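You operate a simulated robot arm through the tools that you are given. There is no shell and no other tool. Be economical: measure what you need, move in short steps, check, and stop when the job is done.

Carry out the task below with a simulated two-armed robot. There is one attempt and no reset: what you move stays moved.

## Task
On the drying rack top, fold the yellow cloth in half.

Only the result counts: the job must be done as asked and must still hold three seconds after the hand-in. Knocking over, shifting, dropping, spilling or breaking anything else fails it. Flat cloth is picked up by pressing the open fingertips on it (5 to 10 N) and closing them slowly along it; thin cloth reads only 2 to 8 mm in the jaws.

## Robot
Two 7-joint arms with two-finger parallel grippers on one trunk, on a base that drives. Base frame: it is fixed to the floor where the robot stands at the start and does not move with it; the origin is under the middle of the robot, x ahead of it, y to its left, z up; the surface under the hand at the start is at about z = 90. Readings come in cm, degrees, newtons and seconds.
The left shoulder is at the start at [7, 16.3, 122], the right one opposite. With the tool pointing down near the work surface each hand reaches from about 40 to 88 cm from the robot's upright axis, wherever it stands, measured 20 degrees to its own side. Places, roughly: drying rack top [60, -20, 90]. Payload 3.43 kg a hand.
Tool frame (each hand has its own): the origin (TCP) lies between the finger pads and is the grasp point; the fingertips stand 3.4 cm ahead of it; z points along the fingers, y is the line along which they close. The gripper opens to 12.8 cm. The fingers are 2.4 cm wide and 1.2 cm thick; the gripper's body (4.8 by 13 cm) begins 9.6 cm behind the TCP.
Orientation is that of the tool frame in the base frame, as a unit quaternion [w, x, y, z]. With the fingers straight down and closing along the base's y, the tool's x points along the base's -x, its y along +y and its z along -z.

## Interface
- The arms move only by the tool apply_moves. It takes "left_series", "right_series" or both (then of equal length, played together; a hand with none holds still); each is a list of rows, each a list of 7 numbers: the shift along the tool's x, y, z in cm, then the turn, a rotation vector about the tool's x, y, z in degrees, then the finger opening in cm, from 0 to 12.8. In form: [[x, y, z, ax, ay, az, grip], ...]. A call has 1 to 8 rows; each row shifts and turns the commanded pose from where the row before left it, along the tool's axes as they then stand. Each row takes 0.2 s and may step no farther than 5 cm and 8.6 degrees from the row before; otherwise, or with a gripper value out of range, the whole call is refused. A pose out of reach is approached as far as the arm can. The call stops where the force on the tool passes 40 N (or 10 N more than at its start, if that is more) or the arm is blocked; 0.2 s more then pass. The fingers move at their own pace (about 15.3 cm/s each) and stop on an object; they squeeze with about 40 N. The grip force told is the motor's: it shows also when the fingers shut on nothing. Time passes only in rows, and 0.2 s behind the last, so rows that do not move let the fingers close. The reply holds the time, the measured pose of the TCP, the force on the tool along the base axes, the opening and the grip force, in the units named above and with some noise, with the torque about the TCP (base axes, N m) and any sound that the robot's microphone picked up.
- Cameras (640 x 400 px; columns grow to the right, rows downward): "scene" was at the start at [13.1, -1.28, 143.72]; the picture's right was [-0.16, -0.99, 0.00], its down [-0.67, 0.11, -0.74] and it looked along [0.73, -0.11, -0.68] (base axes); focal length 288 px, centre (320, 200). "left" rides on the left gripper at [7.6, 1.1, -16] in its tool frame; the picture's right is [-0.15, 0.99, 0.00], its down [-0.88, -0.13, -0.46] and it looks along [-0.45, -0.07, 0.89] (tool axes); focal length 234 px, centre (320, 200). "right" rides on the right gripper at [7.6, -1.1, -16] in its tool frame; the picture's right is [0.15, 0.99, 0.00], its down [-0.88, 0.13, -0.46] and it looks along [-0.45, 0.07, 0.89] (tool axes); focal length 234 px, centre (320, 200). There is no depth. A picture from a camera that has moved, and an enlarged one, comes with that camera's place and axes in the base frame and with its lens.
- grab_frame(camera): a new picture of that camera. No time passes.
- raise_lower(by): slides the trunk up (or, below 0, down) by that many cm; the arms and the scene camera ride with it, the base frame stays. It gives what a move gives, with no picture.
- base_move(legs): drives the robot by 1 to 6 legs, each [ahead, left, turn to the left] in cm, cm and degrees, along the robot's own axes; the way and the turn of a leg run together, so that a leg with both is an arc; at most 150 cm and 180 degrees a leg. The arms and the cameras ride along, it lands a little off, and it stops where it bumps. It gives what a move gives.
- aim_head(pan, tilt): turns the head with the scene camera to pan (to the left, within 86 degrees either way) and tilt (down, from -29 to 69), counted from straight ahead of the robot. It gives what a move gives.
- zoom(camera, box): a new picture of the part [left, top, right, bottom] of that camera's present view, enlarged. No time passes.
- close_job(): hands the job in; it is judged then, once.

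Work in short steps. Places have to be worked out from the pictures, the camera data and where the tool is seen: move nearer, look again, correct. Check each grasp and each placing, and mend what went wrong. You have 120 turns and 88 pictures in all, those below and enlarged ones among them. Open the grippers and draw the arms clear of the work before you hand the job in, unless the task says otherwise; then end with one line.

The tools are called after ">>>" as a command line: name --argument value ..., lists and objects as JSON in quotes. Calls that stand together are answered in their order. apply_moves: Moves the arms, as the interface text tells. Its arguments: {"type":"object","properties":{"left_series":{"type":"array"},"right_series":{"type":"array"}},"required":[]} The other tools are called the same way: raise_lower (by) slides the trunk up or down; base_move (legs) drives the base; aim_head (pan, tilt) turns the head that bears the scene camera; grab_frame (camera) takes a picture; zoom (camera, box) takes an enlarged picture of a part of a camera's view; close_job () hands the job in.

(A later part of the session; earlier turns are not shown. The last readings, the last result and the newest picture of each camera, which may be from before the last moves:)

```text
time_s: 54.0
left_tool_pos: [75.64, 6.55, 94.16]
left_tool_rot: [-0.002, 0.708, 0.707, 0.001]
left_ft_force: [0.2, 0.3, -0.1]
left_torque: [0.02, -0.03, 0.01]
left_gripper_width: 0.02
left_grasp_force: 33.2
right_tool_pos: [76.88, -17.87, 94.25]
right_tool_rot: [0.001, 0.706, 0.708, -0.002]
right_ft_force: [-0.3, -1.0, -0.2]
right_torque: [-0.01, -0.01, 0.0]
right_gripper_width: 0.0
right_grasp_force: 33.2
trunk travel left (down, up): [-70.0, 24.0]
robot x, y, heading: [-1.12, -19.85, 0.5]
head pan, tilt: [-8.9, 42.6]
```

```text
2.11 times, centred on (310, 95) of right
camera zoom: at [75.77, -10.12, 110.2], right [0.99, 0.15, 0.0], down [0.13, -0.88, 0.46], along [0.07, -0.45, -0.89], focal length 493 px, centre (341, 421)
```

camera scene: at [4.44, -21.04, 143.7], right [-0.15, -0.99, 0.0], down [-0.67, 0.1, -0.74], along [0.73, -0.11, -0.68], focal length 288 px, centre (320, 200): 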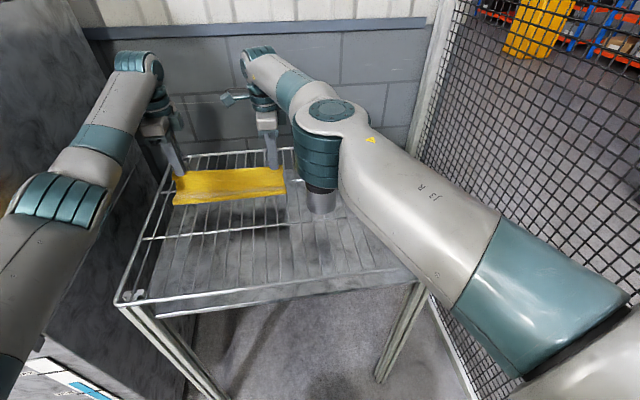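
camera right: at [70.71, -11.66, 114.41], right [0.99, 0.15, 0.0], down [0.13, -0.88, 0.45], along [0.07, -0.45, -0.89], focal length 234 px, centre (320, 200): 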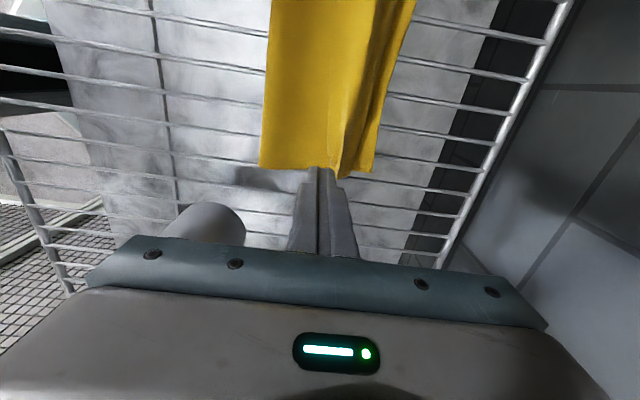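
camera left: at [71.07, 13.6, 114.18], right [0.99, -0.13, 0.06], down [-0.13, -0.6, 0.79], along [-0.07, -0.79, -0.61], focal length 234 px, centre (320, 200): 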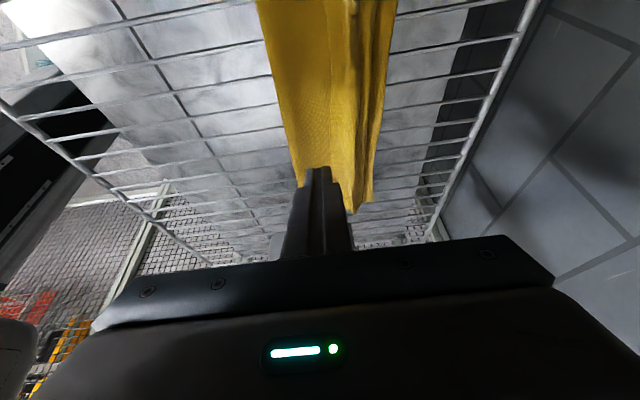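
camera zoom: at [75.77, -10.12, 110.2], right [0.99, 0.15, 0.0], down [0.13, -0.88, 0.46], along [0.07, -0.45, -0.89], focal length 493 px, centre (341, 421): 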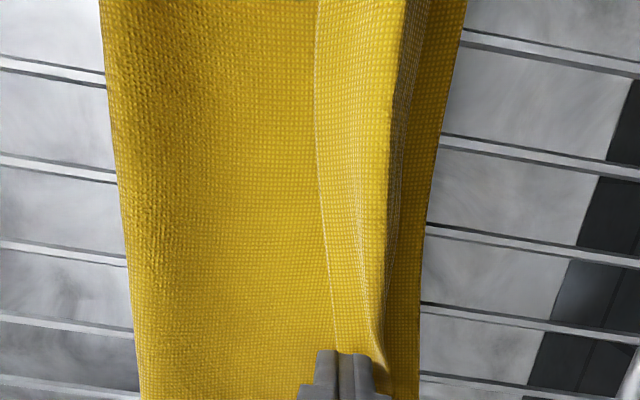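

The flap is now standing against the fingers, though the cloth crept about 1 cm. I'll raise 0.9, drive +3 to push it over, then press down.

>>> apply_moves --left_series '[[0, 0.2, -0.5, 0, 0, 0, 0], [0, 0.3, -0.4, 0, 0, 0, 0]]' --right_series '[[0, 0.2, -0.5, 0, 0, 0, 0], [0, 0.2, -0.4, 0, 0, 0, 0]]'

>>> base_move --legs '[[3, 0, 0]]'

>>> zoom --camera "left" --box '[180, 60, 400, 230]'

>>> zoom --camera "right" --box '[180, 0, 400, 190]'

```text
time_s: 54.6
left_tool_pos: [76.13, 6.46, 95.0]
left_tool_rot: [-0.001, 0.708, 0.706, 0.0]
left_ft_force: [0.0, -0.9, -0.6]
left_torque: [0.0, -0.04, 0.02]
left_gripper_width: 0.0
left_grasp_force: 32.7
right_tool_pos: [77.1, -17.75, 94.98]
right_tool_rot: [0.0, 0.707, 0.707, -0.001]
right_ft_force: [-1.0, -0.2, -0.9]
right_torque: [0.0, -0.02, -0.04]
right_gripper_width: 0.0
right_grasp_force: 33.4
trunk travel left (down, up): [-70.0, 24.0]
robot x, y, heading: [-1.02, -19.85, 0.3]
head pan, tilt: [-8.9, 42.6]
```

```text
time_s: 55.4
left_tool_pos: [78.87, 6.56, 95.32]
left_tool_rot: [-0.001, 0.707, 0.707, 0.002]
left_ft_force: [-0.5, -0.8, 0.2]
left_torque: [-0.02, -0.05, 0.02]
left_gripper_width: 0.0
left_grasp_force: 33.5
right_tool_pos: [79.98, -17.74, 95.38]
right_tool_rot: [0.001, 0.706, 0.708, -0.001]
right_ft_force: [-1.0, 0.6, -0.1]
right_torque: [-0.03, -0.05, 0.0]
right_gripper_width: 0.0
right_grasp_force: 33.1
trunk travel left (down, up): [-70.0, 24.0]
robot x, y, heading: [2.23, -20.05, 0.6]
head pan, tilt: [-8.9, 42.6]
```

```text
2.35 times, centred on (290, 145) of left
camera zoom: at [79.86, 14.03, 111.32], right [0.99, -0.15, 0.0], down [-0.13, -0.88, 0.45], along [-0.07, -0.45, -0.89], focal length 551 px, centre (391, 329)
```

zoom: 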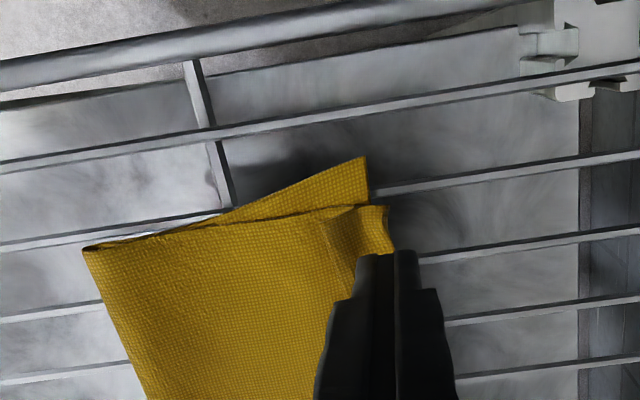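

```text
2.11 times, centred on (290, 95) of right
camera zoom: at [78.78, -10.05, 111.36], right [0.99, 0.15, 0.0], down [0.13, -0.88, 0.46], along [0.07, -0.45, -0.89], focal length 493 px, centre (383, 421)
```

zoom: 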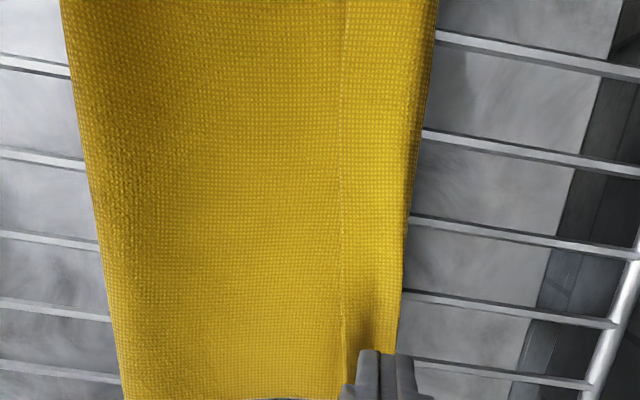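

The ridge has flattened. I'll lift both hands to inspect unobstructed.

>>> apply_moves --left_series '[[0, 0, -3, 0, 0, 0, 0], [0, -3, -3, 0, 0, 0, 0], [0, -3, -3, 0, 0, 0, 0]]' --right_series '[[0, 0, -3, 0, 0, 0, 0], [0, -3, -3, 0, 0, 0, 0], [0, -3, -3, 0, 0, 0, 0]]'

>>> zoom --camera "left" --box '[240, 60, 440, 230]'

>>> zoom --camera "right" --box '[240, 0, 440, 190]'

>>> zoom --camera "scene" --box '[140, 140, 300, 240]'

```text
time_s: 56.2
left_tool_pos: [72.91, 5.55, 104.5]
left_tool_rot: [-0.004, 0.708, 0.706, 0.004]
left_ft_force: [-0.4, -0.4, 1.0]
left_torque: [0.0, 0.03, 0.0]
left_gripper_width: 0.0
left_grasp_force: 32.9
right_tool_pos: [73.97, -18.55, 104.19]
right_tool_rot: [-0.002, 0.707, 0.707, 0.0]
right_ft_force: [-0.4, -0.3, -0.6]
right_torque: [0.03, 0.03, 0.03]
right_gripper_width: 0.0
right_grasp_force: 33.1
trunk travel left (down, up): [-70.0, 24.0]
robot x, y, heading: [2.09, -20.16, -0.1]
head pan, tilt: [-8.9, 42.6]
```

```text
2.35 times, centred on (340, 145) of left
camera zoom: at [74.0, 12.97, 120.59], right [0.99, -0.15, 0.0], down [-0.13, -0.89, 0.45], along [-0.07, -0.44, -0.89], focal length 551 px, centre (273, 329)
```

zoom: 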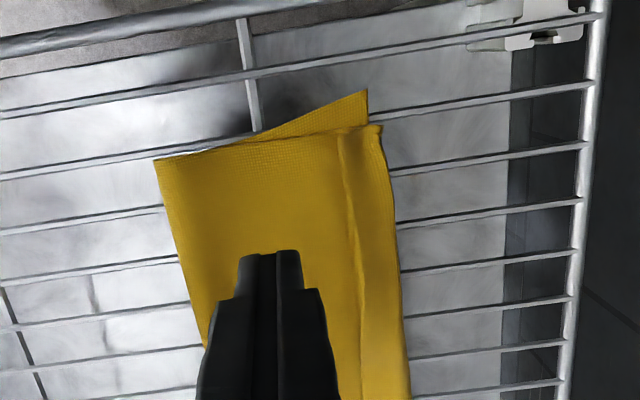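

```text
2.11 times, centred on (340, 95) of right
camera zoom: at [72.91, -10.97, 120.2], right [0.99, 0.15, 0.0], down [0.13, -0.88, 0.45], along [0.07, -0.45, -0.89], focal length 493 px, centre (278, 421)
```

zoom: 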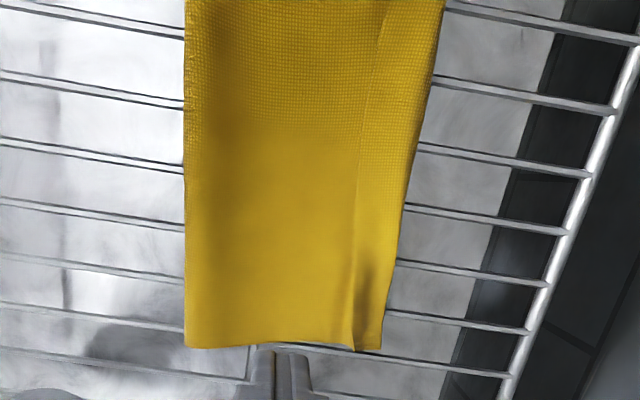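

```text
4.00 times, centred on (220, 190) of scene
camera zoom: at [14.96, -21.84, 143.7], right [-0.15, -0.99, -0.01], down [-0.67, 0.11, -0.74], along [0.73, -0.11, -0.68], focal length 1150 px, centre (720, 240)
```

zoom: 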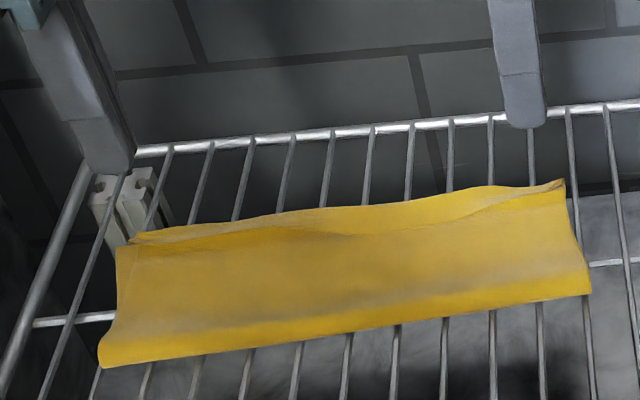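

Now it looks flat, with a faint crease line. I'll check whether the back strip is unrolled edge or still a flap.

>>> zoom --camera "scene" --box '[220, 175, 296, 222]'

>>> zoom --camera "right" --box '[320, 80, 410, 175]'

>>> zoom --camera "left" --box '[340, 85, 430, 175]'

```text
8.42 times, centred on (258, 198) of scene
camera zoom: at [14.96, -21.84, 143.7], right [-0.15, -0.99, -0.01], down [-0.67, 0.11, -0.74], along [0.73, -0.11, -0.68], focal length 2421 px, centre (842, 213)
```

zoom: 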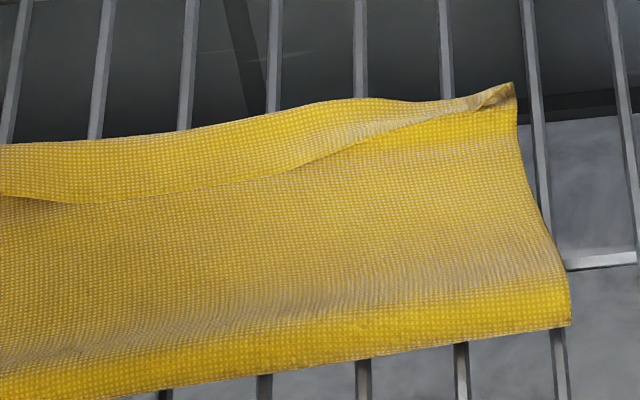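

```text
4.21 times, centred on (365, 128) of right
camera zoom: at [72.91, -10.97, 120.2], right [0.99, 0.15, 0.0], down [0.13, -0.88, 0.45], along [0.07, -0.45, -0.89], focal length 986 px, centre (130, 505)
```

zoom: 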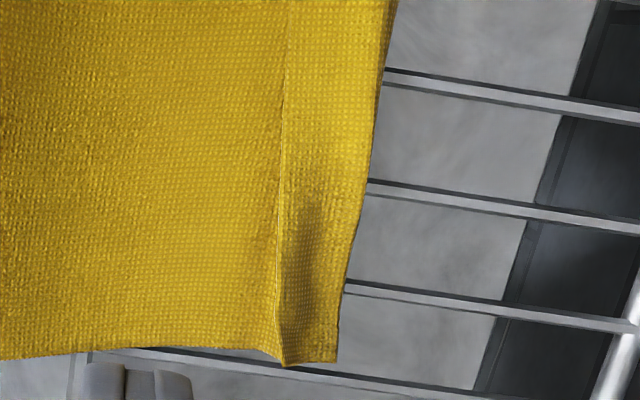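

```text
4.44 times, centred on (385, 130) of left
camera zoom: at [74.0, 12.97, 120.59], right [0.99, -0.15, 0.0], down [-0.13, -0.89, 0.45], along [-0.07, -0.44, -0.89], focal length 1041 px, centre (31, 511)
```

zoom: 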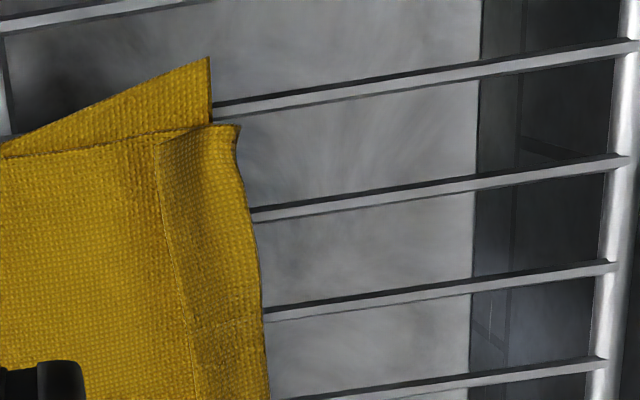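

The strip is still a 2–2.5 cm flap folded back on top. I'll regrip the flap alone: turn both hands back so they close along y (fingers 2.4 cm wide along x fit on it), pinch it lightly and lay it out.

>>> apply_moves --left_series '[[0, 0, -1, 0, 0, -8.2, 2], [0, 0, -1, 0, 0, -8.2, 2], [0, 0, 0, 0, 0, -8.2, 2], [0, 0, 0, 0, 0, -8.2, 2], [0, 0, 0, 0, 0, -8.2, 2], [0, 0, 0, 0, 0, -8.2, 2], [0, 0, 0, 0, 0, -8.2, 2], [0, 0, 0, 0, 0, -8.2, 2]]' --right_series '[[0, 0, -1, 0, 0, -8.2, 2], [0, 0, -1, 0, 0, -8.2, 2], [0, 0, 0, 0, 0, -8.2, 2], [0, 0, 0, 0, 0, -8.2, 2], [0, 0, 0, 0, 0, -8.2, 2], [0, 0, 0, 0, 0, -8.2, 2], [0, 0, 0, 0, 0, -8.2, 2], [0, 0, 0, 0, 0, -8.2, 2]]'

>>> apply_moves --left_series '[[0, 0, 0, 0, 0, -8.2, 2], [0, 0, 0, 0, 0, -8.2, 2], [0, 0, 0, 0, 0, -8, 2], [0, 0, 0, 0, 0, 0, 2]]' --right_series '[[0, 0, 0, 0, 0, -8.2, 2], [0, 0, 0, 0, 0, -8.2, 2], [0, 0, 0, 0, 0, -8, 2], [0, 0, 0, 0, 0, 0, 2]]'

>>> grab_frame --camera "scene"

```text
time_s: 58.0
left_tool_pos: [73.41, 5.63, 106.29]
left_tool_rot: [-0.002, 0.211, 0.977, 0.006]
left_ft_force: [0.4, 0.0, -0.1]
left_torque: [0.02, 0.02, -0.01]
left_gripper_width: 1.98
left_grasp_force: 0.0
right_tool_pos: [74.4, -18.51, 106.13]
right_tool_rot: [-0.002, 0.209, 0.978, 0.003]
right_ft_force: [0.1, 0.5, 0.0]
right_torque: [0.01, -0.01, -0.01]
right_gripper_width: 1.99
right_grasp_force: 0.0
trunk travel left (down, up): [-70.0, 24.0]
robot x, y, heading: [2.08, -19.46, 0.1]
head pan, tilt: [-8.9, 42.6]
```

```text
time_s: 59.0
left_tool_pos: [73.2, 5.56, 106.16]
left_tool_rot: [-0.001, 0.0, 1.0, 0.007]
left_ft_force: [0.4, -0.5, 0.2]
left_torque: [-0.01, -0.03, 0.03]
left_gripper_width: 2.0
left_grasp_force: 0.1
right_tool_pos: [74.28, -18.43, 105.95]
right_tool_rot: [-0.002, -0.003, 1.0, 0.003]
right_ft_force: [0.5, 0.1, 0.4]
right_torque: [0.02, -0.01, 0.01]
right_gripper_width: 1.97
right_grasp_force: 0.1
trunk travel left (down, up): [-70.0, 24.0]
robot x, y, heading: [2.06, -19.68, 0.3]
head pan, tilt: [-8.9, 42.6]
```

```text
22 pictures are left
camera scene: at [15.24, -22.02, 143.7], right [-0.15, -0.99, -0.01], down [-0.67, 0.11, -0.73], along [0.73, -0.1, -0.68], focal length 288 px, centre (320, 200)
```

scene: 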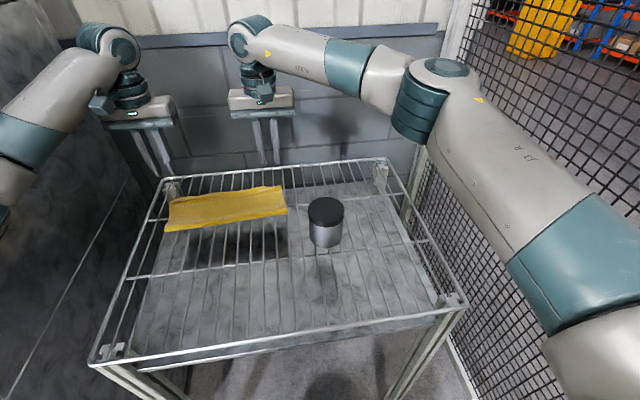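

I'll move both hands over the flap (right to (79.4,-16.4), left to (78.2,5.5)) and lower close to it.

>>> apply_moves --left_series '[[-2.5, 0, 2.5, 0.8, 0, 0, 2], [-2.5, 0, 2.5, 0, 0, 0, 2], [0, 0, 2.5, 0, 0, 0, 2], [0, 0, 2.6, 0, 0, 0, 2], [0, 0, 0, 0, 0, 0, 2]]' --right_series '[[-2.6, 1, 2.5, 0, 0, 0, 2], [-2.6, 1, 2.5, 0, 0, 0, 2], [0, 0, 2.5, 0, 0, 0, 2], [0, 0, 2.5, 0, 0, 0, 2], [0, 0, 0, 0, 0, 0, 2]]'

>>> grab_frame --camera "right"

>>> grab_frame --camera "left"

```text
time_s: 60.2
left_tool_pos: [78.21, 6.41, 95.97]
left_tool_rot: [0.0, 0.0, 1.0, -0.005]
left_ft_force: [-0.1, 0.4, 0.1]
left_torque: [0.02, 0.0, 0.0]
left_gripper_width: 2.0
left_grasp_force: 0.1
right_tool_pos: [79.09, -15.82, 96.03]
right_tool_rot: [-0.001, -0.001, 1.0, -0.001]
right_ft_force: [-0.5, 0.0, 0.1]
right_torque: [0.01, -0.06, 0.01]
right_gripper_width: 2.0
right_grasp_force: 0.1
trunk travel left (down, up): [-70.0, 24.0]
robot x, y, heading: [2.19, -19.57, 0.3]
head pan, tilt: [-8.9, 42.6]
```

```text
21 pictures are left
camera right: at [71.61, -16.83, 112.12], right [-0.15, 0.99, 0.0], down [0.88, 0.13, 0.45], along [0.45, 0.07, -0.89], focal length 234 px, centre (320, 200)
```

right: 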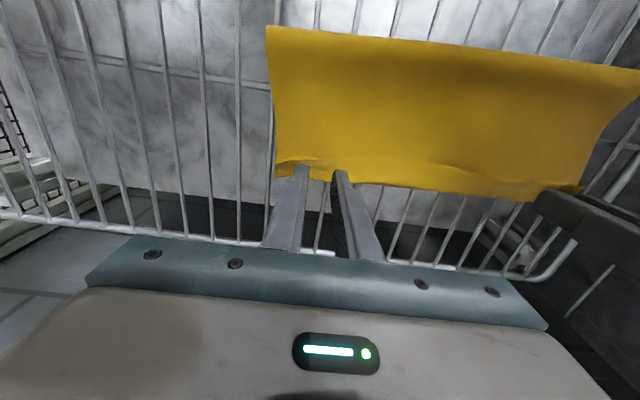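

```text
20 pictures are left
camera left: at [70.5, 7.79, 111.96], right [0.15, 0.99, -0.01], down [0.88, -0.13, 0.46], along [0.45, -0.07, -0.89], focal length 234 px, centre (320, 200)
```

left: 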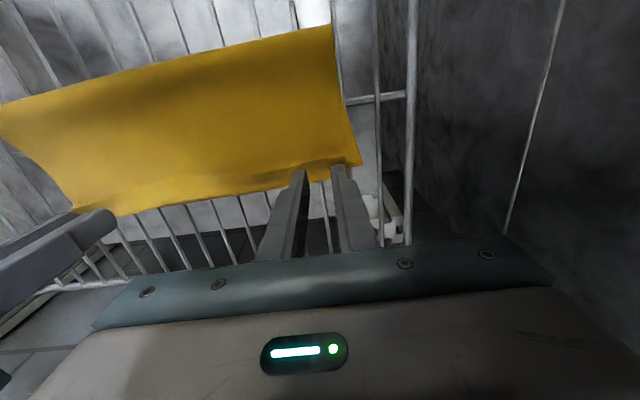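

Fingers are centred over the flap (right 78–80.1, left 77–79.2). I'll lower to light contact.

>>> apply_moves --left_series '[[0, 0, 0.6, 0, 0, 0, 2], [0, 0, 0.6, 0, 0, 0, 2], [0, 0, 0.3, 0, 0, 0, 2], [0, 0, 0, 0, 0, 0, 2]]' --right_series '[[0, 0, 0.6, 0, 0, 0, 2], [0, 0, 0.6, 0, 0, 0, 2], [0, 0, 0.3, 0, 0, 0, 2], [0, 0, 0, 0, 0, 0, 2]]'

>>> apply_moves --left_series '[[0, 0, 0.2, 0, 0, 0, 2], [0, 0, 0, 0, 0, 0, 2]]' --right_series '[[0, 0, 0.2, 0, 0, 0, 2], [0, 0, 0, 0, 0, 0, 2]]'

```text
time_s: 61.2
left_tool_pos: [78.19, 6.32, 94.37]
left_tool_rot: [-0.001, 0.001, 1.0, -0.004]
left_ft_force: [0.3, 0.0, 0.7]
left_torque: [0.02, 0.01, 0.01]
left_gripper_width: 2.01
left_grasp_force: 0.0
right_tool_pos: [79.35, -15.73, 94.57]
right_tool_rot: [-0.001, -0.002, 1.0, -0.002]
right_ft_force: [-0.4, 0.6, 0.8]
right_torque: [-0.01, 0.02, 0.0]
right_gripper_width: 1.99
right_grasp_force: 0.0
trunk travel left (down, up): [-70.0, 24.0]
robot x, y, heading: [1.93, -19.94, 0.5]
head pan, tilt: [-8.9, 42.6]
```

```text
time_s: 61.8
left_tool_pos: [78.09, 6.34, 94.12]
left_tool_rot: [-0.001, 0.0, 1.0, -0.005]
left_ft_force: [0.8, -0.4, 0.5]
left_torque: [0.01, 0.02, -0.02]
left_gripper_width: 2.02
left_grasp_force: 0.1
right_tool_pos: [79.27, -15.7, 94.31]
right_tool_rot: [-0.001, -0.002, 1.0, -0.002]
right_ft_force: [-0.3, -0.5, -0.2]
right_torque: [0.01, 0.03, -0.02]
right_gripper_width: 1.97
right_grasp_force: 0.1
trunk travel left (down, up): [-70.0, 24.0]
robot x, y, heading: [2.15, -19.81, 0.4]
head pan, tilt: [-8.9, 42.6]
```

>>> apply_moves --left_series '[[0, 0, 0.2, 0, 0, 0, 2], [0, 0, 0, 0, 0, 0, 2]]' --right_series '[[0, 0, 0.2, 0, 0, 0, 2], [0, 0, 0, 0, 0, 0, 2]]'

>>> apply_moves --left_series '[[0, 0, 0.15, 0, 0, 0, 2], [0, 0, 0, 0, 0, 0, 2]]' --right_series '[[0, 0, 0.2, 0, 0, 0, 2], [0, 0, 0, 0, 0, 0, 2]]'

```text
time_s: 62.4
left_tool_pos: [78.17, 6.25, 94.17]
left_tool_rot: [0.0, 0.002, 1.0, -0.005]
left_ft_force: [-0.4, -0.5, 0.0]
left_torque: [-0.03, 0.02, -0.02]
left_gripper_width: 1.99
left_grasp_force: 0.1
right_tool_pos: [79.3, -15.7, 94.21]
right_tool_rot: [0.0, -0.002, 1.0, -0.002]
right_ft_force: [-0.3, 0.4, -0.6]
right_torque: [0.0, 0.01, 0.03]
right_gripper_width: 2.02
right_grasp_force: 0.1
trunk travel left (down, up): [-70.0, 24.0]
robot x, y, heading: [2.48, -19.72, 0.6]
head pan, tilt: [-8.9, 42.6]
```

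```text
time_s: 63.0
left_tool_pos: [78.11, 6.35, 93.88]
left_tool_rot: [0.0, 0.001, 1.0, -0.004]
left_ft_force: [0.0, -0.2, 0.6]
left_torque: [-0.02, -0.02, 0.01]
left_gripper_width: 1.98
left_grasp_force: 0.0
right_tool_pos: [79.26, -15.61, 94.14]
right_tool_rot: [-0.002, -0.002, 1.0, -0.002]
right_ft_force: [0.2, -0.2, -0.3]
right_torque: [-0.01, -0.01, -0.01]
right_gripper_width: 1.99
right_grasp_force: 0.0
trunk travel left (down, up): [-70.0, 24.0]
robot x, y, heading: [2.05, -19.61, 0.4]
head pan, tilt: [-8.9, 42.6]
```

>>> apply_moves --left_series '[[0, 0, 0.12, 0, 0, 0, 2], [0, 0, 0, 0, 0, 0, 2]]' --right_series '[[0, 0, 0.2, 0, 0, 0, 2], [0, 0, 0, 0, 0, 0, 2]]'

>>> apply_moves --left_series '[[0, 0, 0.12, 0, 0, 0, 2], [0, 0, 0, 0, 0, 0, 2]]' --right_series '[[0, 0, 0.12, 0, 0, 0, 2], [0, 0, 0, 0, 0, 0, 2]]'

```text
time_s: 63.6
left_tool_pos: [78.08, 6.43, 93.88]
left_tool_rot: [-0.002, 0.001, 1.0, -0.005]
left_ft_force: [0.5, 0.4, 0.4]
left_torque: [0.01, -0.01, -0.02]
left_gripper_width: 2.0
left_grasp_force: 0.0
right_tool_pos: [79.29, -15.67, 93.84]
right_tool_rot: [-0.001, -0.002, 1.0, -0.002]
right_ft_force: [-0.3, -0.4, -0.3]
right_torque: [-0.02, -0.02, 0.02]
right_gripper_width: 2.0
right_grasp_force: 0.0
trunk travel left (down, up): [-70.0, 24.0]
robot x, y, heading: [1.69, -19.77, 0.5]
head pan, tilt: [-8.9, 42.6]
```

```text
time_s: 64.2
left_tool_pos: [78.09, 6.4, 93.65]
left_tool_rot: [-0.001, 0.001, 1.0, -0.005]
left_ft_force: [0.3, -0.3, 0.7]
left_torque: [0.02, 0.0, -0.02]
left_gripper_width: 2.01
left_grasp_force: 0.1
right_tool_pos: [79.27, -15.74, 93.68]
right_tool_rot: [0.0, -0.002, 1.0, -0.002]
right_ft_force: [0.2, 1.0, -0.5]
right_torque: [-0.03, -0.02, 0.01]
right_gripper_width: 2.0
right_grasp_force: 0.0
trunk travel left (down, up): [-70.0, 24.0]
robot x, y, heading: [1.97, -19.89, 0.3]
head pan, tilt: [-8.9, 42.6]
```

The left fingers are between wires, so I'll shift that hand 1.5 cm so both fingers sit over wires (y≈3.5, 6.5), and continue lowering.

>>> apply_moves --left_series '[[0, -0.8, -0.5, 0, 0, 0, 2], [0, -0.7, 0, 0, 0, 0, 2], [0, 0, 0.5, 0, 0, 0, 2], [0, 0, 0, 0, 0, 0, 2]]' --right_series '[[0, 0, 0.1, 0, 0, 0, 2], [0, 0, 0, 0, 0, 0, 2], [0, 0, 0, 0, 0, 0, 2], [0, 0, 0, 0, 0, 0, 2]]'

>>> apply_moves --left_series '[[0, 0, 0.1, 0, 0, 0, 2], [0, 0, 0, 0, 0, 0, 2]]' --right_series '[[0, 0, 0.1, 0, 0, 0, 2], [0, 0, 0, 0, 0, 0, 2]]'

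```text
time_s: 65.2
left_tool_pos: [78.04, 4.81, 93.59]
left_tool_rot: [-0.001, 0.001, 1.0, -0.004]
left_ft_force: [-0.1, 0.6, 1.4]
left_torque: [0.02, 0.01, -0.02]
left_gripper_width: 2.02
left_grasp_force: 0.2
right_tool_pos: [79.35, -15.64, 93.59]
right_tool_rot: [-0.001, -0.001, 1.0, -0.002]
right_ft_force: [0.4, -0.1, 2.5]
right_torque: [0.0, 0.01, -0.01]
right_gripper_width: 2.0
right_grasp_force: 0.0
trunk travel left (down, up): [-70.0, 24.0]
robot x, y, heading: [1.75, -19.51, 0.3]
head pan, tilt: [-8.9, 42.6]
```

```text
time_s: 65.8
left_tool_pos: [78.1, 4.69, 93.73]
left_tool_rot: [0.0, 0.001, 1.0, -0.004]
left_ft_force: [0.6, -0.4, 3.5]
left_torque: [0.04, 0.02, -0.03]
left_gripper_width: 2.01
left_grasp_force: 0.8
right_tool_pos: [79.28, -15.69, 93.76]
right_tool_rot: [0.0, -0.002, 1.0, -0.001]
right_ft_force: [-0.2, 0.9, 7.6]
right_torque: [0.06, 0.04, -0.01]
right_gripper_width: 1.98
right_grasp_force: 0.0
trunk travel left (down, up): [-70.0, 24.0]
robot x, y, heading: [1.99, -20.21, 0.6]
head pan, tilt: [-8.9, 42.6]
```

Contact is light and even (3.5 and 7.6 N). I'll close slowly.

>>> apply_moves --left_series '[[0, 0, 0.03, 0, 0, 0, 1.7], [0, 0, 0, 0, 0, 0, 1.4], [0, 0, 0, 0, 0, 0, 1.1], [0, 0, 0, 0, 0, 0, 0.8], [0, 0, 0, 0, 0, 0, 0.5], [0, 0, 0, 0, 0, 0, 0.2], [0, 0, 0, 0, 0, 0, 0], [0, 0, 0, 0, 0, 0, 0]]' --right_series '[[0, 0, 0, 0, 0, 0, 1.7], [0, 0, 0, 0, 0, 0, 1.4], [0, 0, 0, 0, 0, 0, 1.1], [0, 0, 0, 0, 0, 0, 0.8], [0, 0, 0, 0, 0, 0, 0.5], [0, 0, 0, 0, 0, 0, 0.2], [0, 0, 0, 0, 0, 0, 0], [0, 0, 0, 0, 0, 0, 0]]'

```text
time_s: 67.6
left_tool_pos: [77.98, 4.88, 93.6]
left_tool_rot: [-0.001, 0.001, 1.0, -0.004]
left_ft_force: [0.4, 0.5, 3.6]
left_torque: [0.02, -0.03, 0.01]
left_gripper_width: 0.18
left_grasp_force: 36.5
right_tool_pos: [79.32, -15.68, 93.55]
right_tool_rot: [0.0, -0.003, 1.0, -0.001]
right_ft_force: [1.0, 0.0, 9.5]
right_torque: [0.0, 0.06, 0.02]
right_gripper_width: 0.0
right_grasp_force: 32.7
trunk travel left (down, up): [-70.0, 24.0]
robot x, y, heading: [2.04, -19.65, 0.5]
head pan, tilt: [-8.9, 42.6]
```

The left has something thin and the right missed. I'll raise both 2 cm and look at what the left holds.

>>> apply_moves --left_series '[[0, 0, -0.7, 0, 0, 0, 0], [0, 0, -0.7, 0, 0, 0, 0], [0, 0, -0.7, 0, 0, 0, 0]]' --right_series '[[0, 0, -0.7, 0, 0, 0, 0], [0, 0, -0.7, 0, 0, 0, 2], [0, 0, -0.7, 0, 0, 0, 3]]'

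>>> grab_frame --camera "left"

>>> zoom --camera "scene" --box '[140, 160, 300, 260]'

```text
time_s: 68.4
left_tool_pos: [78.11, 4.79, 95.61]
left_tool_rot: [-0.001, 0.001, 1.0, -0.003]
left_ft_force: [-0.2, 0.5, -0.6]
left_torque: [0.02, -0.04, 0.02]
left_gripper_width: 0.16
left_grasp_force: 36.7
right_tool_pos: [79.44, -15.6, 95.68]
right_tool_rot: [-0.001, -0.002, 1.0, -0.001]
right_ft_force: [-0.6, 1.1, 0.0]
right_torque: [-0.02, 0.0, 0.0]
right_gripper_width: 3.01
right_grasp_force: 0.2
trunk travel left (down, up): [-70.0, 24.0]
robot x, y, heading: [1.87, -19.91, 0.4]
head pan, tilt: [-8.9, 42.6]
```

```text
19 pictures are left
camera left: at [70.45, 6.18, 111.59], right [0.15, 0.99, -0.01], down [0.88, -0.13, 0.45], along [0.45, -0.08, -0.89], focal length 234 px, centre (320, 200)
```

left: 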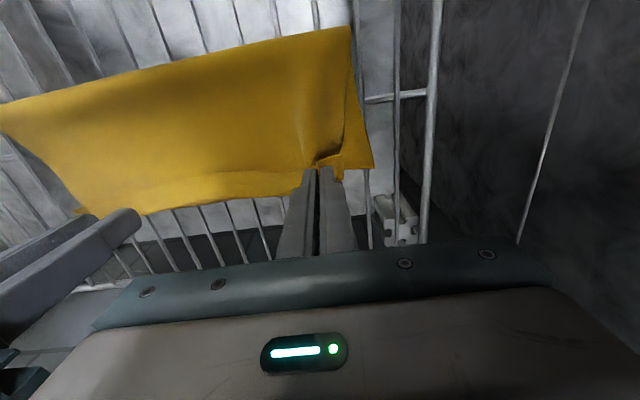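

```text
4.00 times, centred on (220, 210) of scene
camera zoom: at [15.12, -20.97, 143.71], right [-0.15, -0.99, 0.0], down [-0.67, 0.1, -0.74], along [0.73, -0.11, -0.68], focal length 1150 px, centre (720, 160)
```

zoom: 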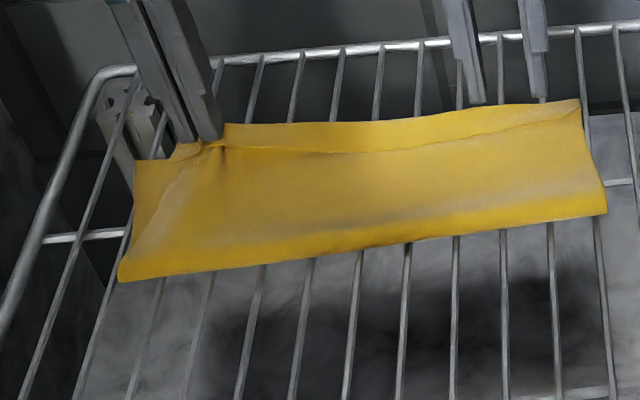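

The left hand lifts the upper layer while the lower one stays put. I'll lift it higher so the flap opens, then look.

>>> apply_moves --left_series '[[0, 0, -1, 0, 0, 0, 0], [0, 0.2, -1, 0, 0, 0, 0], [-0.3, 0.2, -1, 0, 0, 0, 0], [-0.3, 0.2, -1, 0, 0, 0, 0]]' --right_series '[[0, 0, -1, 0, 0, 0, 3], [0, 0, -1, 0, 0, 0, 3], [0, 0, -1, 0, 0, 0, 3], [0, 0, -1, 0, 0, 0, 3]]'

>>> zoom --camera "left" --box '[200, 0, 440, 200]'

>>> zoom --camera "scene" --box '[140, 160, 300, 260]'

```text
time_s: 69.4
left_tool_pos: [78.69, 5.3, 99.7]
left_tool_rot: [-0.001, 0.001, 1.0, -0.004]
left_ft_force: [0.3, -0.3, 0.2]
left_torque: [0.0, 0.01, 0.02]
left_gripper_width: 0.15
left_grasp_force: 36.6
right_tool_pos: [79.37, -15.67, 99.51]
right_tool_rot: [-0.002, -0.001, 1.0, -0.001]
right_ft_force: [-0.2, 0.2, 0.1]
right_torque: [-0.01, -0.01, 0.01]
right_gripper_width: 3.0
right_grasp_force: 0.1
trunk travel left (down, up): [-70.0, 24.0]
robot x, y, heading: [2.33, -19.75, 0.5]
head pan, tilt: [-8.9, 42.6]
```

```text
2.00 times, centred on (320, 100) of left
camera zoom: at [71.03, 6.73, 115.71], right [0.15, 0.99, -0.01], down [0.88, -0.13, 0.46], along [0.45, -0.08, -0.89], focal length 468 px, centre (320, 400)
```

zoom: 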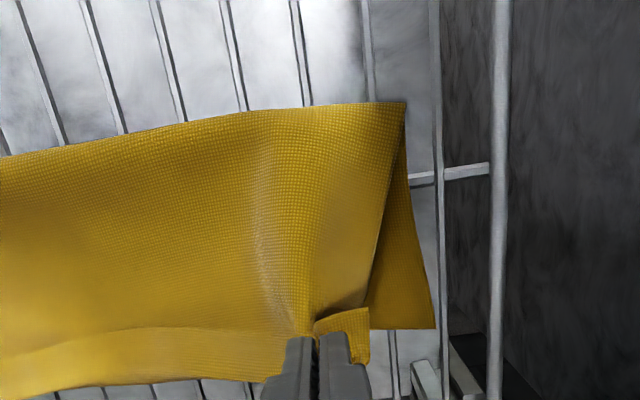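

```text
4.00 times, centred on (220, 210) of scene
camera zoom: at [15.05, -20.97, 143.72], right [-0.15, -0.99, 0.0], down [-0.67, 0.1, -0.74], along [0.73, -0.11, -0.68], focal length 1150 px, centre (720, 160)
```

zoom: 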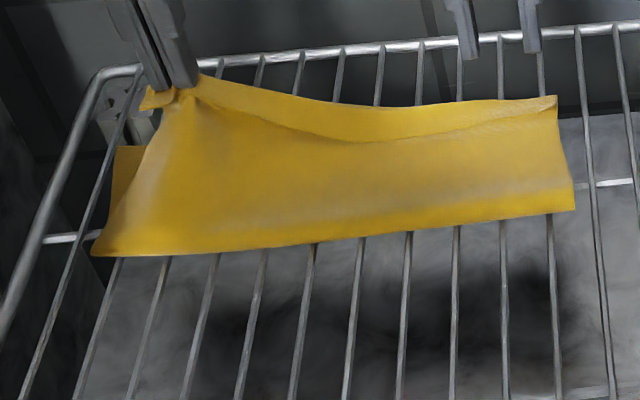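

I'll lay this corner out: carry it to x≈80.3 and down, then release.

>>> apply_moves --left_series '[[-1, 0.3, 0.5, 0, 0, 0, 0], [-0.8, 0.3, 1, 0, 0, 0, 0], [-0.2, 0.2, 1.2, 0, 0, 0, 0], [0, 0, 1.2, 0, 0, 0, 0], [0.3, 0, 1.2, 0, 0, 0, 0], [0, 0, 0.4, 0, 0, 0, 0], [0, 0, 0, 0, 0, 0, 0.8], [0, 0, 0, 0, 0, 0, 1.5]]'

>>> apply_moves --left_series '[[0, 0, -1, 0, 0, 0, 1.5], [0, 0, -2, 0, 0, 0, 1.5], [0, 0, -3, 0, 0, 0, 1.5], [0, 0, -3, 0, 0, 0, 1.5]]'

>>> zoom --camera "left" --box '[160, 0, 440, 200]'

>>> zoom --camera "scene" --box '[140, 160, 300, 260]'

```text
time_s: 71.2
left_tool_pos: [80.38, 6.2, 94.16]
left_tool_rot: [-0.001, 0.0, 1.0, -0.004]
left_ft_force: [0.5, -0.8, 0.4]
left_torque: [0.0, 0.02, 0.01]
left_gripper_width: 1.5
left_grasp_force: 0.1
right_tool_pos: [79.46, -15.63, 99.48]
right_tool_rot: [-0.002, -0.002, 1.0, -0.002]
right_ft_force: [0.8, 0.4, 0.4]
right_torque: [-0.02, -0.02, 0.0]
right_gripper_width: 3.03
right_grasp_force: 0.0
trunk travel left (down, up): [-70.0, 24.0]
robot x, y, heading: [2.2, -20.07, 0.3]
head pan, tilt: [-8.9, 42.6]
```

```text
time_s: 72.2
left_tool_pos: [80.2, 6.36, 103.21]
left_tool_rot: [-0.001, 0.001, 1.0, -0.004]
left_ft_force: [-0.7, -0.3, 0.1]
left_torque: [-0.02, -0.04, 0.02]
left_gripper_width: 1.5
left_grasp_force: 0.1
right_tool_pos: [79.29, -15.65, 99.6]
right_tool_rot: [-0.001, -0.001, 1.0, -0.002]
right_ft_force: [-0.3, 0.4, 0.0]
right_torque: [-0.02, 0.01, -0.05]
right_gripper_width: 3.0
right_grasp_force: 0.2
trunk travel left (down, up): [-70.0, 24.0]
robot x, y, heading: [1.75, -19.62, 0.3]
head pan, tilt: [-8.9, 42.6]
```

```text
2.00 times, centred on (300, 100) of left
camera zoom: at [72.62, 7.71, 119.32], right [0.15, 0.99, -0.01], down [0.88, -0.13, 0.46], along [0.45, -0.07, -0.89], focal length 468 px, centre (360, 400)
```

zoom: 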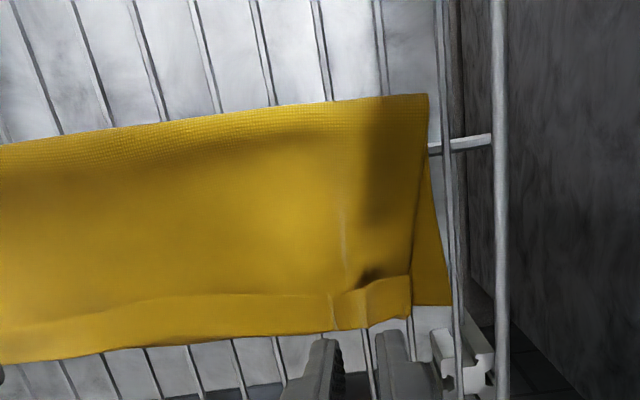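

```text
4.00 times, centred on (220, 210) of scene
camera zoom: at [15.01, -20.93, 143.73], right [-0.15, -0.99, 0.0], down [-0.67, 0.1, -0.74], along [0.73, -0.11, -0.68], focal length 1150 px, centre (720, 160)
```

zoom: 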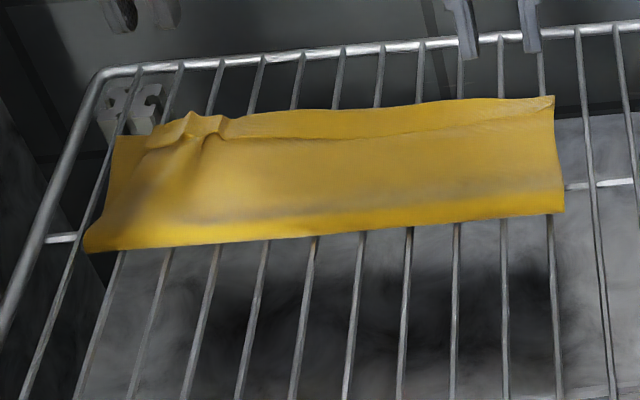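

The flap persists because the grip took both layers. Better plan: press the upper layer down with one hand as an anchor and sweep the flap over with the other, keeping low. First I need to see where its free edge lies on the right.

>>> apply_moves --right_series '[[3, -1, -2, 0, 0, 0, 4], [3, -1, -2, 0, 0, 0, 4]]'

>>> zoom --camera "right" --box '[240, 0, 560, 200]'

```text
time_s: 72.8
left_tool_pos: [80.35, 6.26, 103.32]
left_tool_rot: [-0.001, 0.0, 1.0, -0.005]
left_ft_force: [0.5, -0.5, 0.4]
left_torque: [0.01, 0.02, -0.03]
left_gripper_width: 1.5
left_grasp_force: 0.1
right_tool_pos: [73.29, -17.7, 103.49]
right_tool_rot: [0.001, -0.001, 1.0, -0.002]
right_ft_force: [0.1, -0.1, 0.3]
right_torque: [-0.03, -0.05, -0.01]
right_gripper_width: 4.01
right_grasp_force: 0.0
trunk travel left (down, up): [-70.0, 24.0]
robot x, y, heading: [2.16, -19.77, 0.5]
head pan, tilt: [-8.9, 42.6]
```

```text
2.00 times, centred on (400, 100) of right
camera zoom: at [65.79, -18.76, 119.57], right [-0.15, 0.99, 0.0], down [0.88, 0.13, 0.45], along [0.45, 0.07, -0.89], focal length 468 px, centre (160, 400)
```

zoom: 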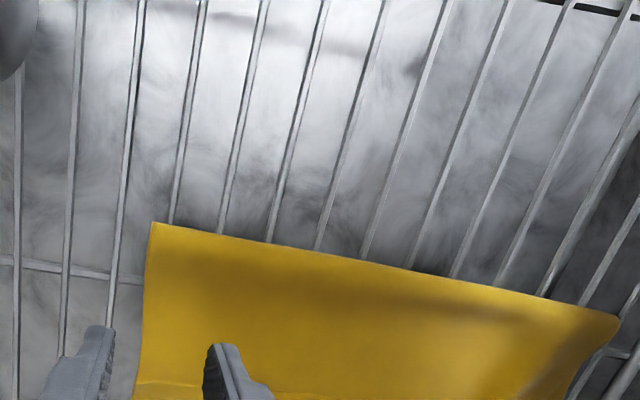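

The fold's right corner is at (69,-18.8) and the flap's free edge at x≈79.3. I'll drive 3 cm for reach, then position the left as an anchor over (75,3.5) and the right just behind the flap edge.

>>> base_move --legs '[[3, 0, 0]]'

>>> apply_moves --left_series '[[4, -1.3, 0, 0, 0, 0, 0], [4.2, -1.3, 0, 0, 0, 0, 0], [0, 0, 3, 0, 0, 0, 0], [0, 0, 3, 0, 0, 0, 0], [0, 0, 2, 0, 0, 0, 0], [0, 0, 0, 0, 0, 0, 0]]' --right_series '[[-1, 1.2, 0, 0, 0, 0, 4], [0, 0, 3, 0, 0, 0, 4], [0, 0, 3, 0, 0, 0, 4], [0, 0, 2, 0, 0, 0, 4], [0, 0, 0, 0, 0, 0, 4], [0, 0, 0, 0, 0, 0, 4]]'

```text
time_s: 73.7
left_tool_pos: [82.85, 6.31, 103.45]
left_tool_rot: [0.001, 0.001, 1.0, -0.004]
left_ft_force: [-0.1, 0.5, 0.5]
left_torque: [0.0, -0.03, -0.04]
left_gripper_width: 1.51
left_grasp_force: 0.0
right_tool_pos: [76.12, -17.57, 103.66]
right_tool_rot: [0.0, -0.002, 1.0, -0.001]
right_ft_force: [-1.0, 0.1, 0.3]
right_torque: [-0.01, -0.06, 0.01]
right_gripper_width: 4.0
right_grasp_force: 0.0
trunk travel left (down, up): [-70.0, 24.0]
robot x, y, heading: [4.65, -19.33, 0.4]
head pan, tilt: [-8.9, 42.6]
```

```text
time_s: 75.1
left_tool_pos: [74.89, 3.67, 95.13]
left_tool_rot: [0.0, 0.0, 1.0, -0.006]
left_ft_force: [-0.3, 0.1, -0.4]
left_torque: [-0.01, -0.01, 0.03]
left_gripper_width: 0.0
left_grasp_force: 32.4
right_tool_pos: [77.39, -16.29, 95.49]
right_tool_rot: [-0.001, -0.001, 1.0, -0.002]
right_ft_force: [0.8, -1.1, 0.3]
right_torque: [-0.03, 0.0, 0.01]
right_gripper_width: 3.97
right_grasp_force: 0.1
trunk travel left (down, up): [-70.0, 24.0]
robot x, y, heading: [5.31, -19.88, 0.8]
head pan, tilt: [-8.9, 42.6]
```

>>> apply_moves --left_series '[[0, 0, 0.7, 0, 0, 0, 0], [0, 0, 0.7, 0, 0, 0, 0], [0, 0, 0.1, 0, 0, 0, 0], [0, 0, 0, 0, 0, 0, 0]]' --right_series '[[0, 0, 0.7, 0, 0, 0, 4], [0, 0, 0.7, 0, 0, 0, 4], [0, 0, 0.2, 0, 0, 0, 4], [0, 0, 0, 0, 0, 0, 4]]'

>>> apply_moves --left_series '[[0, 0, 0.12, 0, 0, 0, 0], [0, 0, 0, 0, 0, 0, 0]]' --right_series '[[0, 0, 0.1, 0, 0, 0, 4], [0, 0, 0, 0, 0, 0, 4]]'

```text
time_s: 76.1
left_tool_pos: [75.08, 3.65, 93.8]
left_tool_rot: [-0.001, 0.0, 1.0, -0.005]
left_ft_force: [-0.2, 0.5, 0.3]
left_torque: [0.02, -0.02, 0.0]
left_gripper_width: 0.0
left_grasp_force: 32.9
right_tool_pos: [77.42, -16.37, 93.86]
right_tool_rot: [0.0, -0.002, 1.0, -0.002]
right_ft_force: [-0.8, -0.4, 0.4]
right_torque: [-0.01, -0.04, 0.02]
right_gripper_width: 3.97
right_grasp_force: 0.2
trunk travel left (down, up): [-70.0, 24.0]
robot x, y, heading: [4.54, -19.76, 0.3]
head pan, tilt: [-8.9, 42.6]
```

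```text
time_s: 76.7
left_tool_pos: [75.01, 3.68, 93.71]
left_tool_rot: [-0.001, -0.001, 1.0, -0.004]
left_ft_force: [-0.4, 0.6, -0.3]
left_torque: [0.04, 0.0, -0.02]
left_gripper_width: 0.0
left_grasp_force: 33.1
right_tool_pos: [77.27, -16.31, 93.72]
right_tool_rot: [-0.001, -0.003, 1.0, 0.0]
right_ft_force: [0.5, -0.7, -0.2]
right_torque: [-0.01, -0.01, 0.02]
right_gripper_width: 3.98
right_grasp_force: 0.1
trunk travel left (down, up): [-70.0, 24.0]
robot x, y, heading: [4.82, -19.71, 0.4]
head pan, tilt: [-8.9, 42.6]
```

I'll press the anchor firmly and sweep the right hand +x, low.

>>> apply_moves --left_series '[[0, 0, 0.15, 0, 0, 0, 0], [0, 0, 0.1, 0, 0, 0, 0], [0, 0, 0, 0, 0, 0, 0]]' --right_series '[[0, 0, 0, 0, 0, 0, 4], [0, 0, 0, 0, 0, 0, 4], [0, 0, 0, 0, 0, 0, 4]]'

>>> apply_moves --right_series '[[-0.6, 0, 0, 0, 0, 0, 4], [-0.6, 0, 0, 0, 0, 0, 4], [-0.6, 0, 0, 0, 0, 0, 4], [-0.6, 0, 0, 0, 0, 0, 4], [-0.6, 0, 0, 0, 0, 0, 4], [-0.6, 0, 0, 0, 0, 0, 4], [-0.6, 0, 0, 0, 0, 0, 4]]'

>>> grab_frame --camera "right"

```text
time_s: 77.5
left_tool_pos: [75.06, 3.61, 93.45]
left_tool_rot: [0.0, 0.0, 1.0, -0.004]
left_ft_force: [0.1, 0.6, 7.5]
left_torque: [0.04, -0.03, -0.01]
left_gripper_width: 0.0
left_grasp_force: 33.4
right_tool_pos: [77.23, -16.48, 93.77]
right_tool_rot: [0.0, -0.002, 1.0, 0.0]
right_ft_force: [-0.1, -0.5, 0.5]
right_torque: [0.02, 0.0, -0.04]
right_gripper_width: 3.99
right_grasp_force: 0.0
trunk travel left (down, up): [-70.0, 24.0]
robot x, y, heading: [4.94, -19.62, 0.5]
head pan, tilt: [-8.9, 42.6]
```

```text
time_s: 79.1
left_tool_pos: [74.94, 3.8, 93.53]
left_tool_rot: [0.0, 0.001, 1.0, -0.004]
left_ft_force: [2.4, 0.9, 11.8]
left_torque: [0.07, -0.06, -0.02]
left_gripper_width: 0.0
left_grasp_force: 33.4
right_tool_pos: [81.48, -16.37, 93.93]
right_tool_rot: [0.0, -0.001, 1.0, -0.001]
right_ft_force: [-1.5, 0.2, -0.2]
right_torque: [0.0, -0.02, 0.0]
right_gripper_width: 3.99
right_grasp_force: 0.2
trunk travel left (down, up): [-70.0, 24.0]
robot x, y, heading: [4.87, -20.08, 0.4]
head pan, tilt: [-8.9, 42.6]
```

```text
12 pictures are left
camera right: at [73.91, -17.46, 109.93], right [-0.15, 0.99, 0.0], down [0.88, 0.13, 0.46], along [0.45, 0.07, -0.89], focal length 234 px, centre (320, 200)
```

right: 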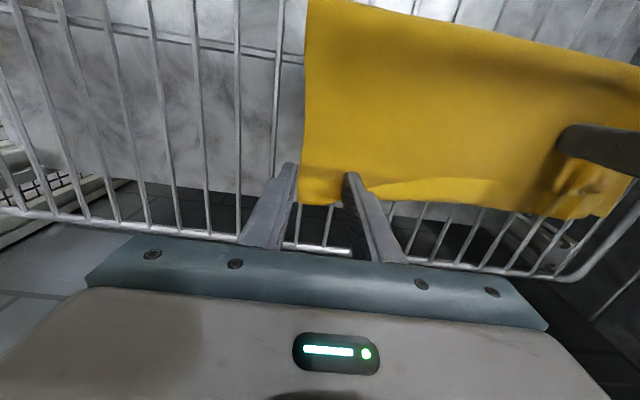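

It worked: the right end has unrolled (edge at x≈84, fold at 69.4). I'll repeat a bit further left (y≈-10.5) with the fingers spread wider.

>>> apply_moves --right_series '[[0, 0, -2, 0, 0, 0, 4], [2, 3, -1, 0, 0, 0, 6], [1.2, 2.8, 0, 0, 0, 0, 8], [0, 0, 2, 0, 0, 0, 8], [0, 0, 1.1, 0, 0, 0, 8], [0, 0, 0, 0, 0, 0, 8]]'

>>> apply_moves --right_series '[[-0.6, 0, 0, 0, 0, 0, 8], [-0.6, 0, 0, 0, 0, 0, 8], [-0.6, 0, 0, 0, 0, 0, 8], [-0.6, 0, 0, 0, 0, 0, 8], [-0.6, 0, 0, 0, 0, 0, 8], [-0.6, 0, 0, 0, 0, 0, 8]]'

>>> grab_frame --camera "right"

```text
time_s: 80.5
left_tool_pos: [74.95, 3.75, 93.49]
left_tool_rot: [0.0, 0.0, 1.0, -0.004]
left_ft_force: [-0.5, 1.1, 12.6]
left_torque: [0.09, -0.01, 0.01]
left_gripper_width: 0.01
left_grasp_force: 32.7
right_tool_pos: [78.21, -10.71, 93.7]
right_tool_rot: [0.0, -0.003, 1.0, -0.001]
right_ft_force: [0.5, -0.5, 0.5]
right_torque: [0.07, 0.02, 0.02]
right_gripper_width: 8.02
right_grasp_force: 0.0
trunk travel left (down, up): [-70.0, 24.0]
robot x, y, heading: [4.83, -19.72, 0.4]
head pan, tilt: [-8.9, 42.6]
```

```text
time_s: 81.9
left_tool_pos: [74.86, 3.66, 93.55]
left_tool_rot: [0.0, 0.0, 1.0, -0.003]
left_ft_force: [-1.2, 1.8, 11.8]
left_torque: [0.16, 0.06, 0.01]
left_gripper_width: 0.0
left_grasp_force: 32.9
right_tool_pos: [81.18, -10.84, 93.82]
right_tool_rot: [0.0, -0.002, 1.0, -0.001]
right_ft_force: [-0.5, -0.1, 0.4]
right_torque: [0.01, -0.01, -0.01]
right_gripper_width: 8.0
right_grasp_force: 0.0
right hand out of reach, approached as far as the arm can: row 6
trunk travel left (down, up): [-70.0, 24.0]
robot x, y, heading: [4.91, -19.89, 0.5]
head pan, tilt: [-8.9, 42.6]
```

```text
11 pictures are left
camera right: at [73.61, -11.89, 109.81], right [-0.15, 0.99, 0.0], down [0.88, 0.13, 0.45], along [0.45, 0.07, -0.89], focal length 234 px, centre (320, 200)
```

right: 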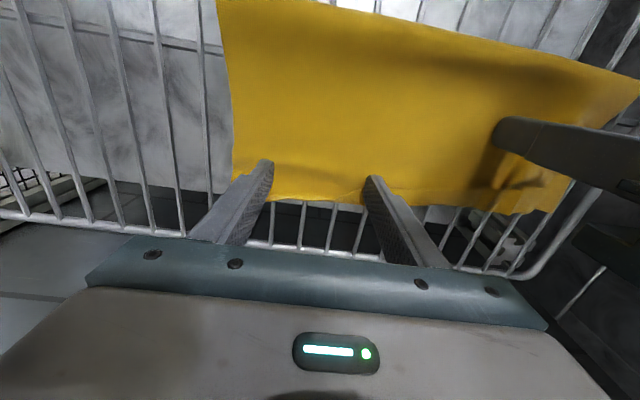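

The middle is unrolled too. Now I swap: the right hand becomes the anchor at (75,-11.5), and the left lifts and goes behind the remaining flap at the left end.

>>> apply_moves --left_series '[[0, 0, -1, 0, 0, 0, 0], [0, 0, -1.5, 0, 0, 0, 1], [-1.5, 0.8, -0.3, 0, 0, 0, 4], [-1.2, 0.8, 0, 0, 0, 0, 6], [0, 0, 0, 0, 0, 0, 6], [0, 0, 0, 0, 0, 0, 6], [0, 0, 0, 0, 0, 0, 6]]' --right_series '[[0, 0, -1.5, 0, 0, 0, 8], [0, 0, -1.5, 0, 0, 0, 4], [3, -0.4, 0, 0, 0, 0, 0], [3.2, -0.4, 0, 0, 0, 0, 0], [0, 0, 1.5, 0, 0, 0, 0], [0, 0, 1.4, 0, 0, 0, 0], [0, 0, 0, 0, 0, 0, 0]]'

>>> apply_moves --left_series '[[0, 0, 1.2, 0, 0, 0, 6], [0, 0, 1.1, 0, 0, 0, 6], [0, 0, 0, 0, 0, 0, 6]]' --right_series '[[0, 0, 0.15, 0, 0, 0, 0], [0, 0, 0.15, 0, 0, 0, 0], [0, 0, 0, 0, 0, 0, 0]]'

```text
time_s: 83.5
left_tool_pos: [77.58, 5.52, 96.28]
left_tool_rot: [0.0, 0.001, 1.0, -0.006]
left_ft_force: [-1.0, 0.3, -0.6]
left_torque: [-0.04, -0.05, 0.03]
left_gripper_width: 6.0
left_grasp_force: 0.0
right_tool_pos: [75.03, -11.37, 93.84]
right_tool_rot: [-0.001, -0.002, 1.0, -0.002]
right_ft_force: [-0.2, 1.3, 0.2]
right_torque: [-0.04, 0.0, 0.0]
right_gripper_width: 0.0
right_grasp_force: 32.7
trunk travel left (down, up): [-70.0, 24.0]
robot x, y, heading: [5.0, -19.61, 0.4]
head pan, tilt: [-8.9, 42.6]
```

```text
time_s: 84.3
left_tool_pos: [77.76, 5.25, 93.88]
left_tool_rot: [0.0, 0.0, 1.0, -0.004]
left_ft_force: [0.5, -0.2, 0.2]
left_torque: [-0.01, 0.01, 0.05]
left_gripper_width: 6.03
left_grasp_force: 0.2
right_tool_pos: [75.06, -11.44, 93.51]
right_tool_rot: [-0.001, -0.003, 1.0, 0.0]
right_ft_force: [1.2, 0.3, 4.9]
right_torque: [0.02, 0.0, 0.04]
right_gripper_width: 0.01
right_grasp_force: 32.8
trunk travel left (down, up): [-70.0, 24.0]
robot x, y, heading: [5.0, -19.97, 0.3]
head pan, tilt: [-8.9, 42.6]
```

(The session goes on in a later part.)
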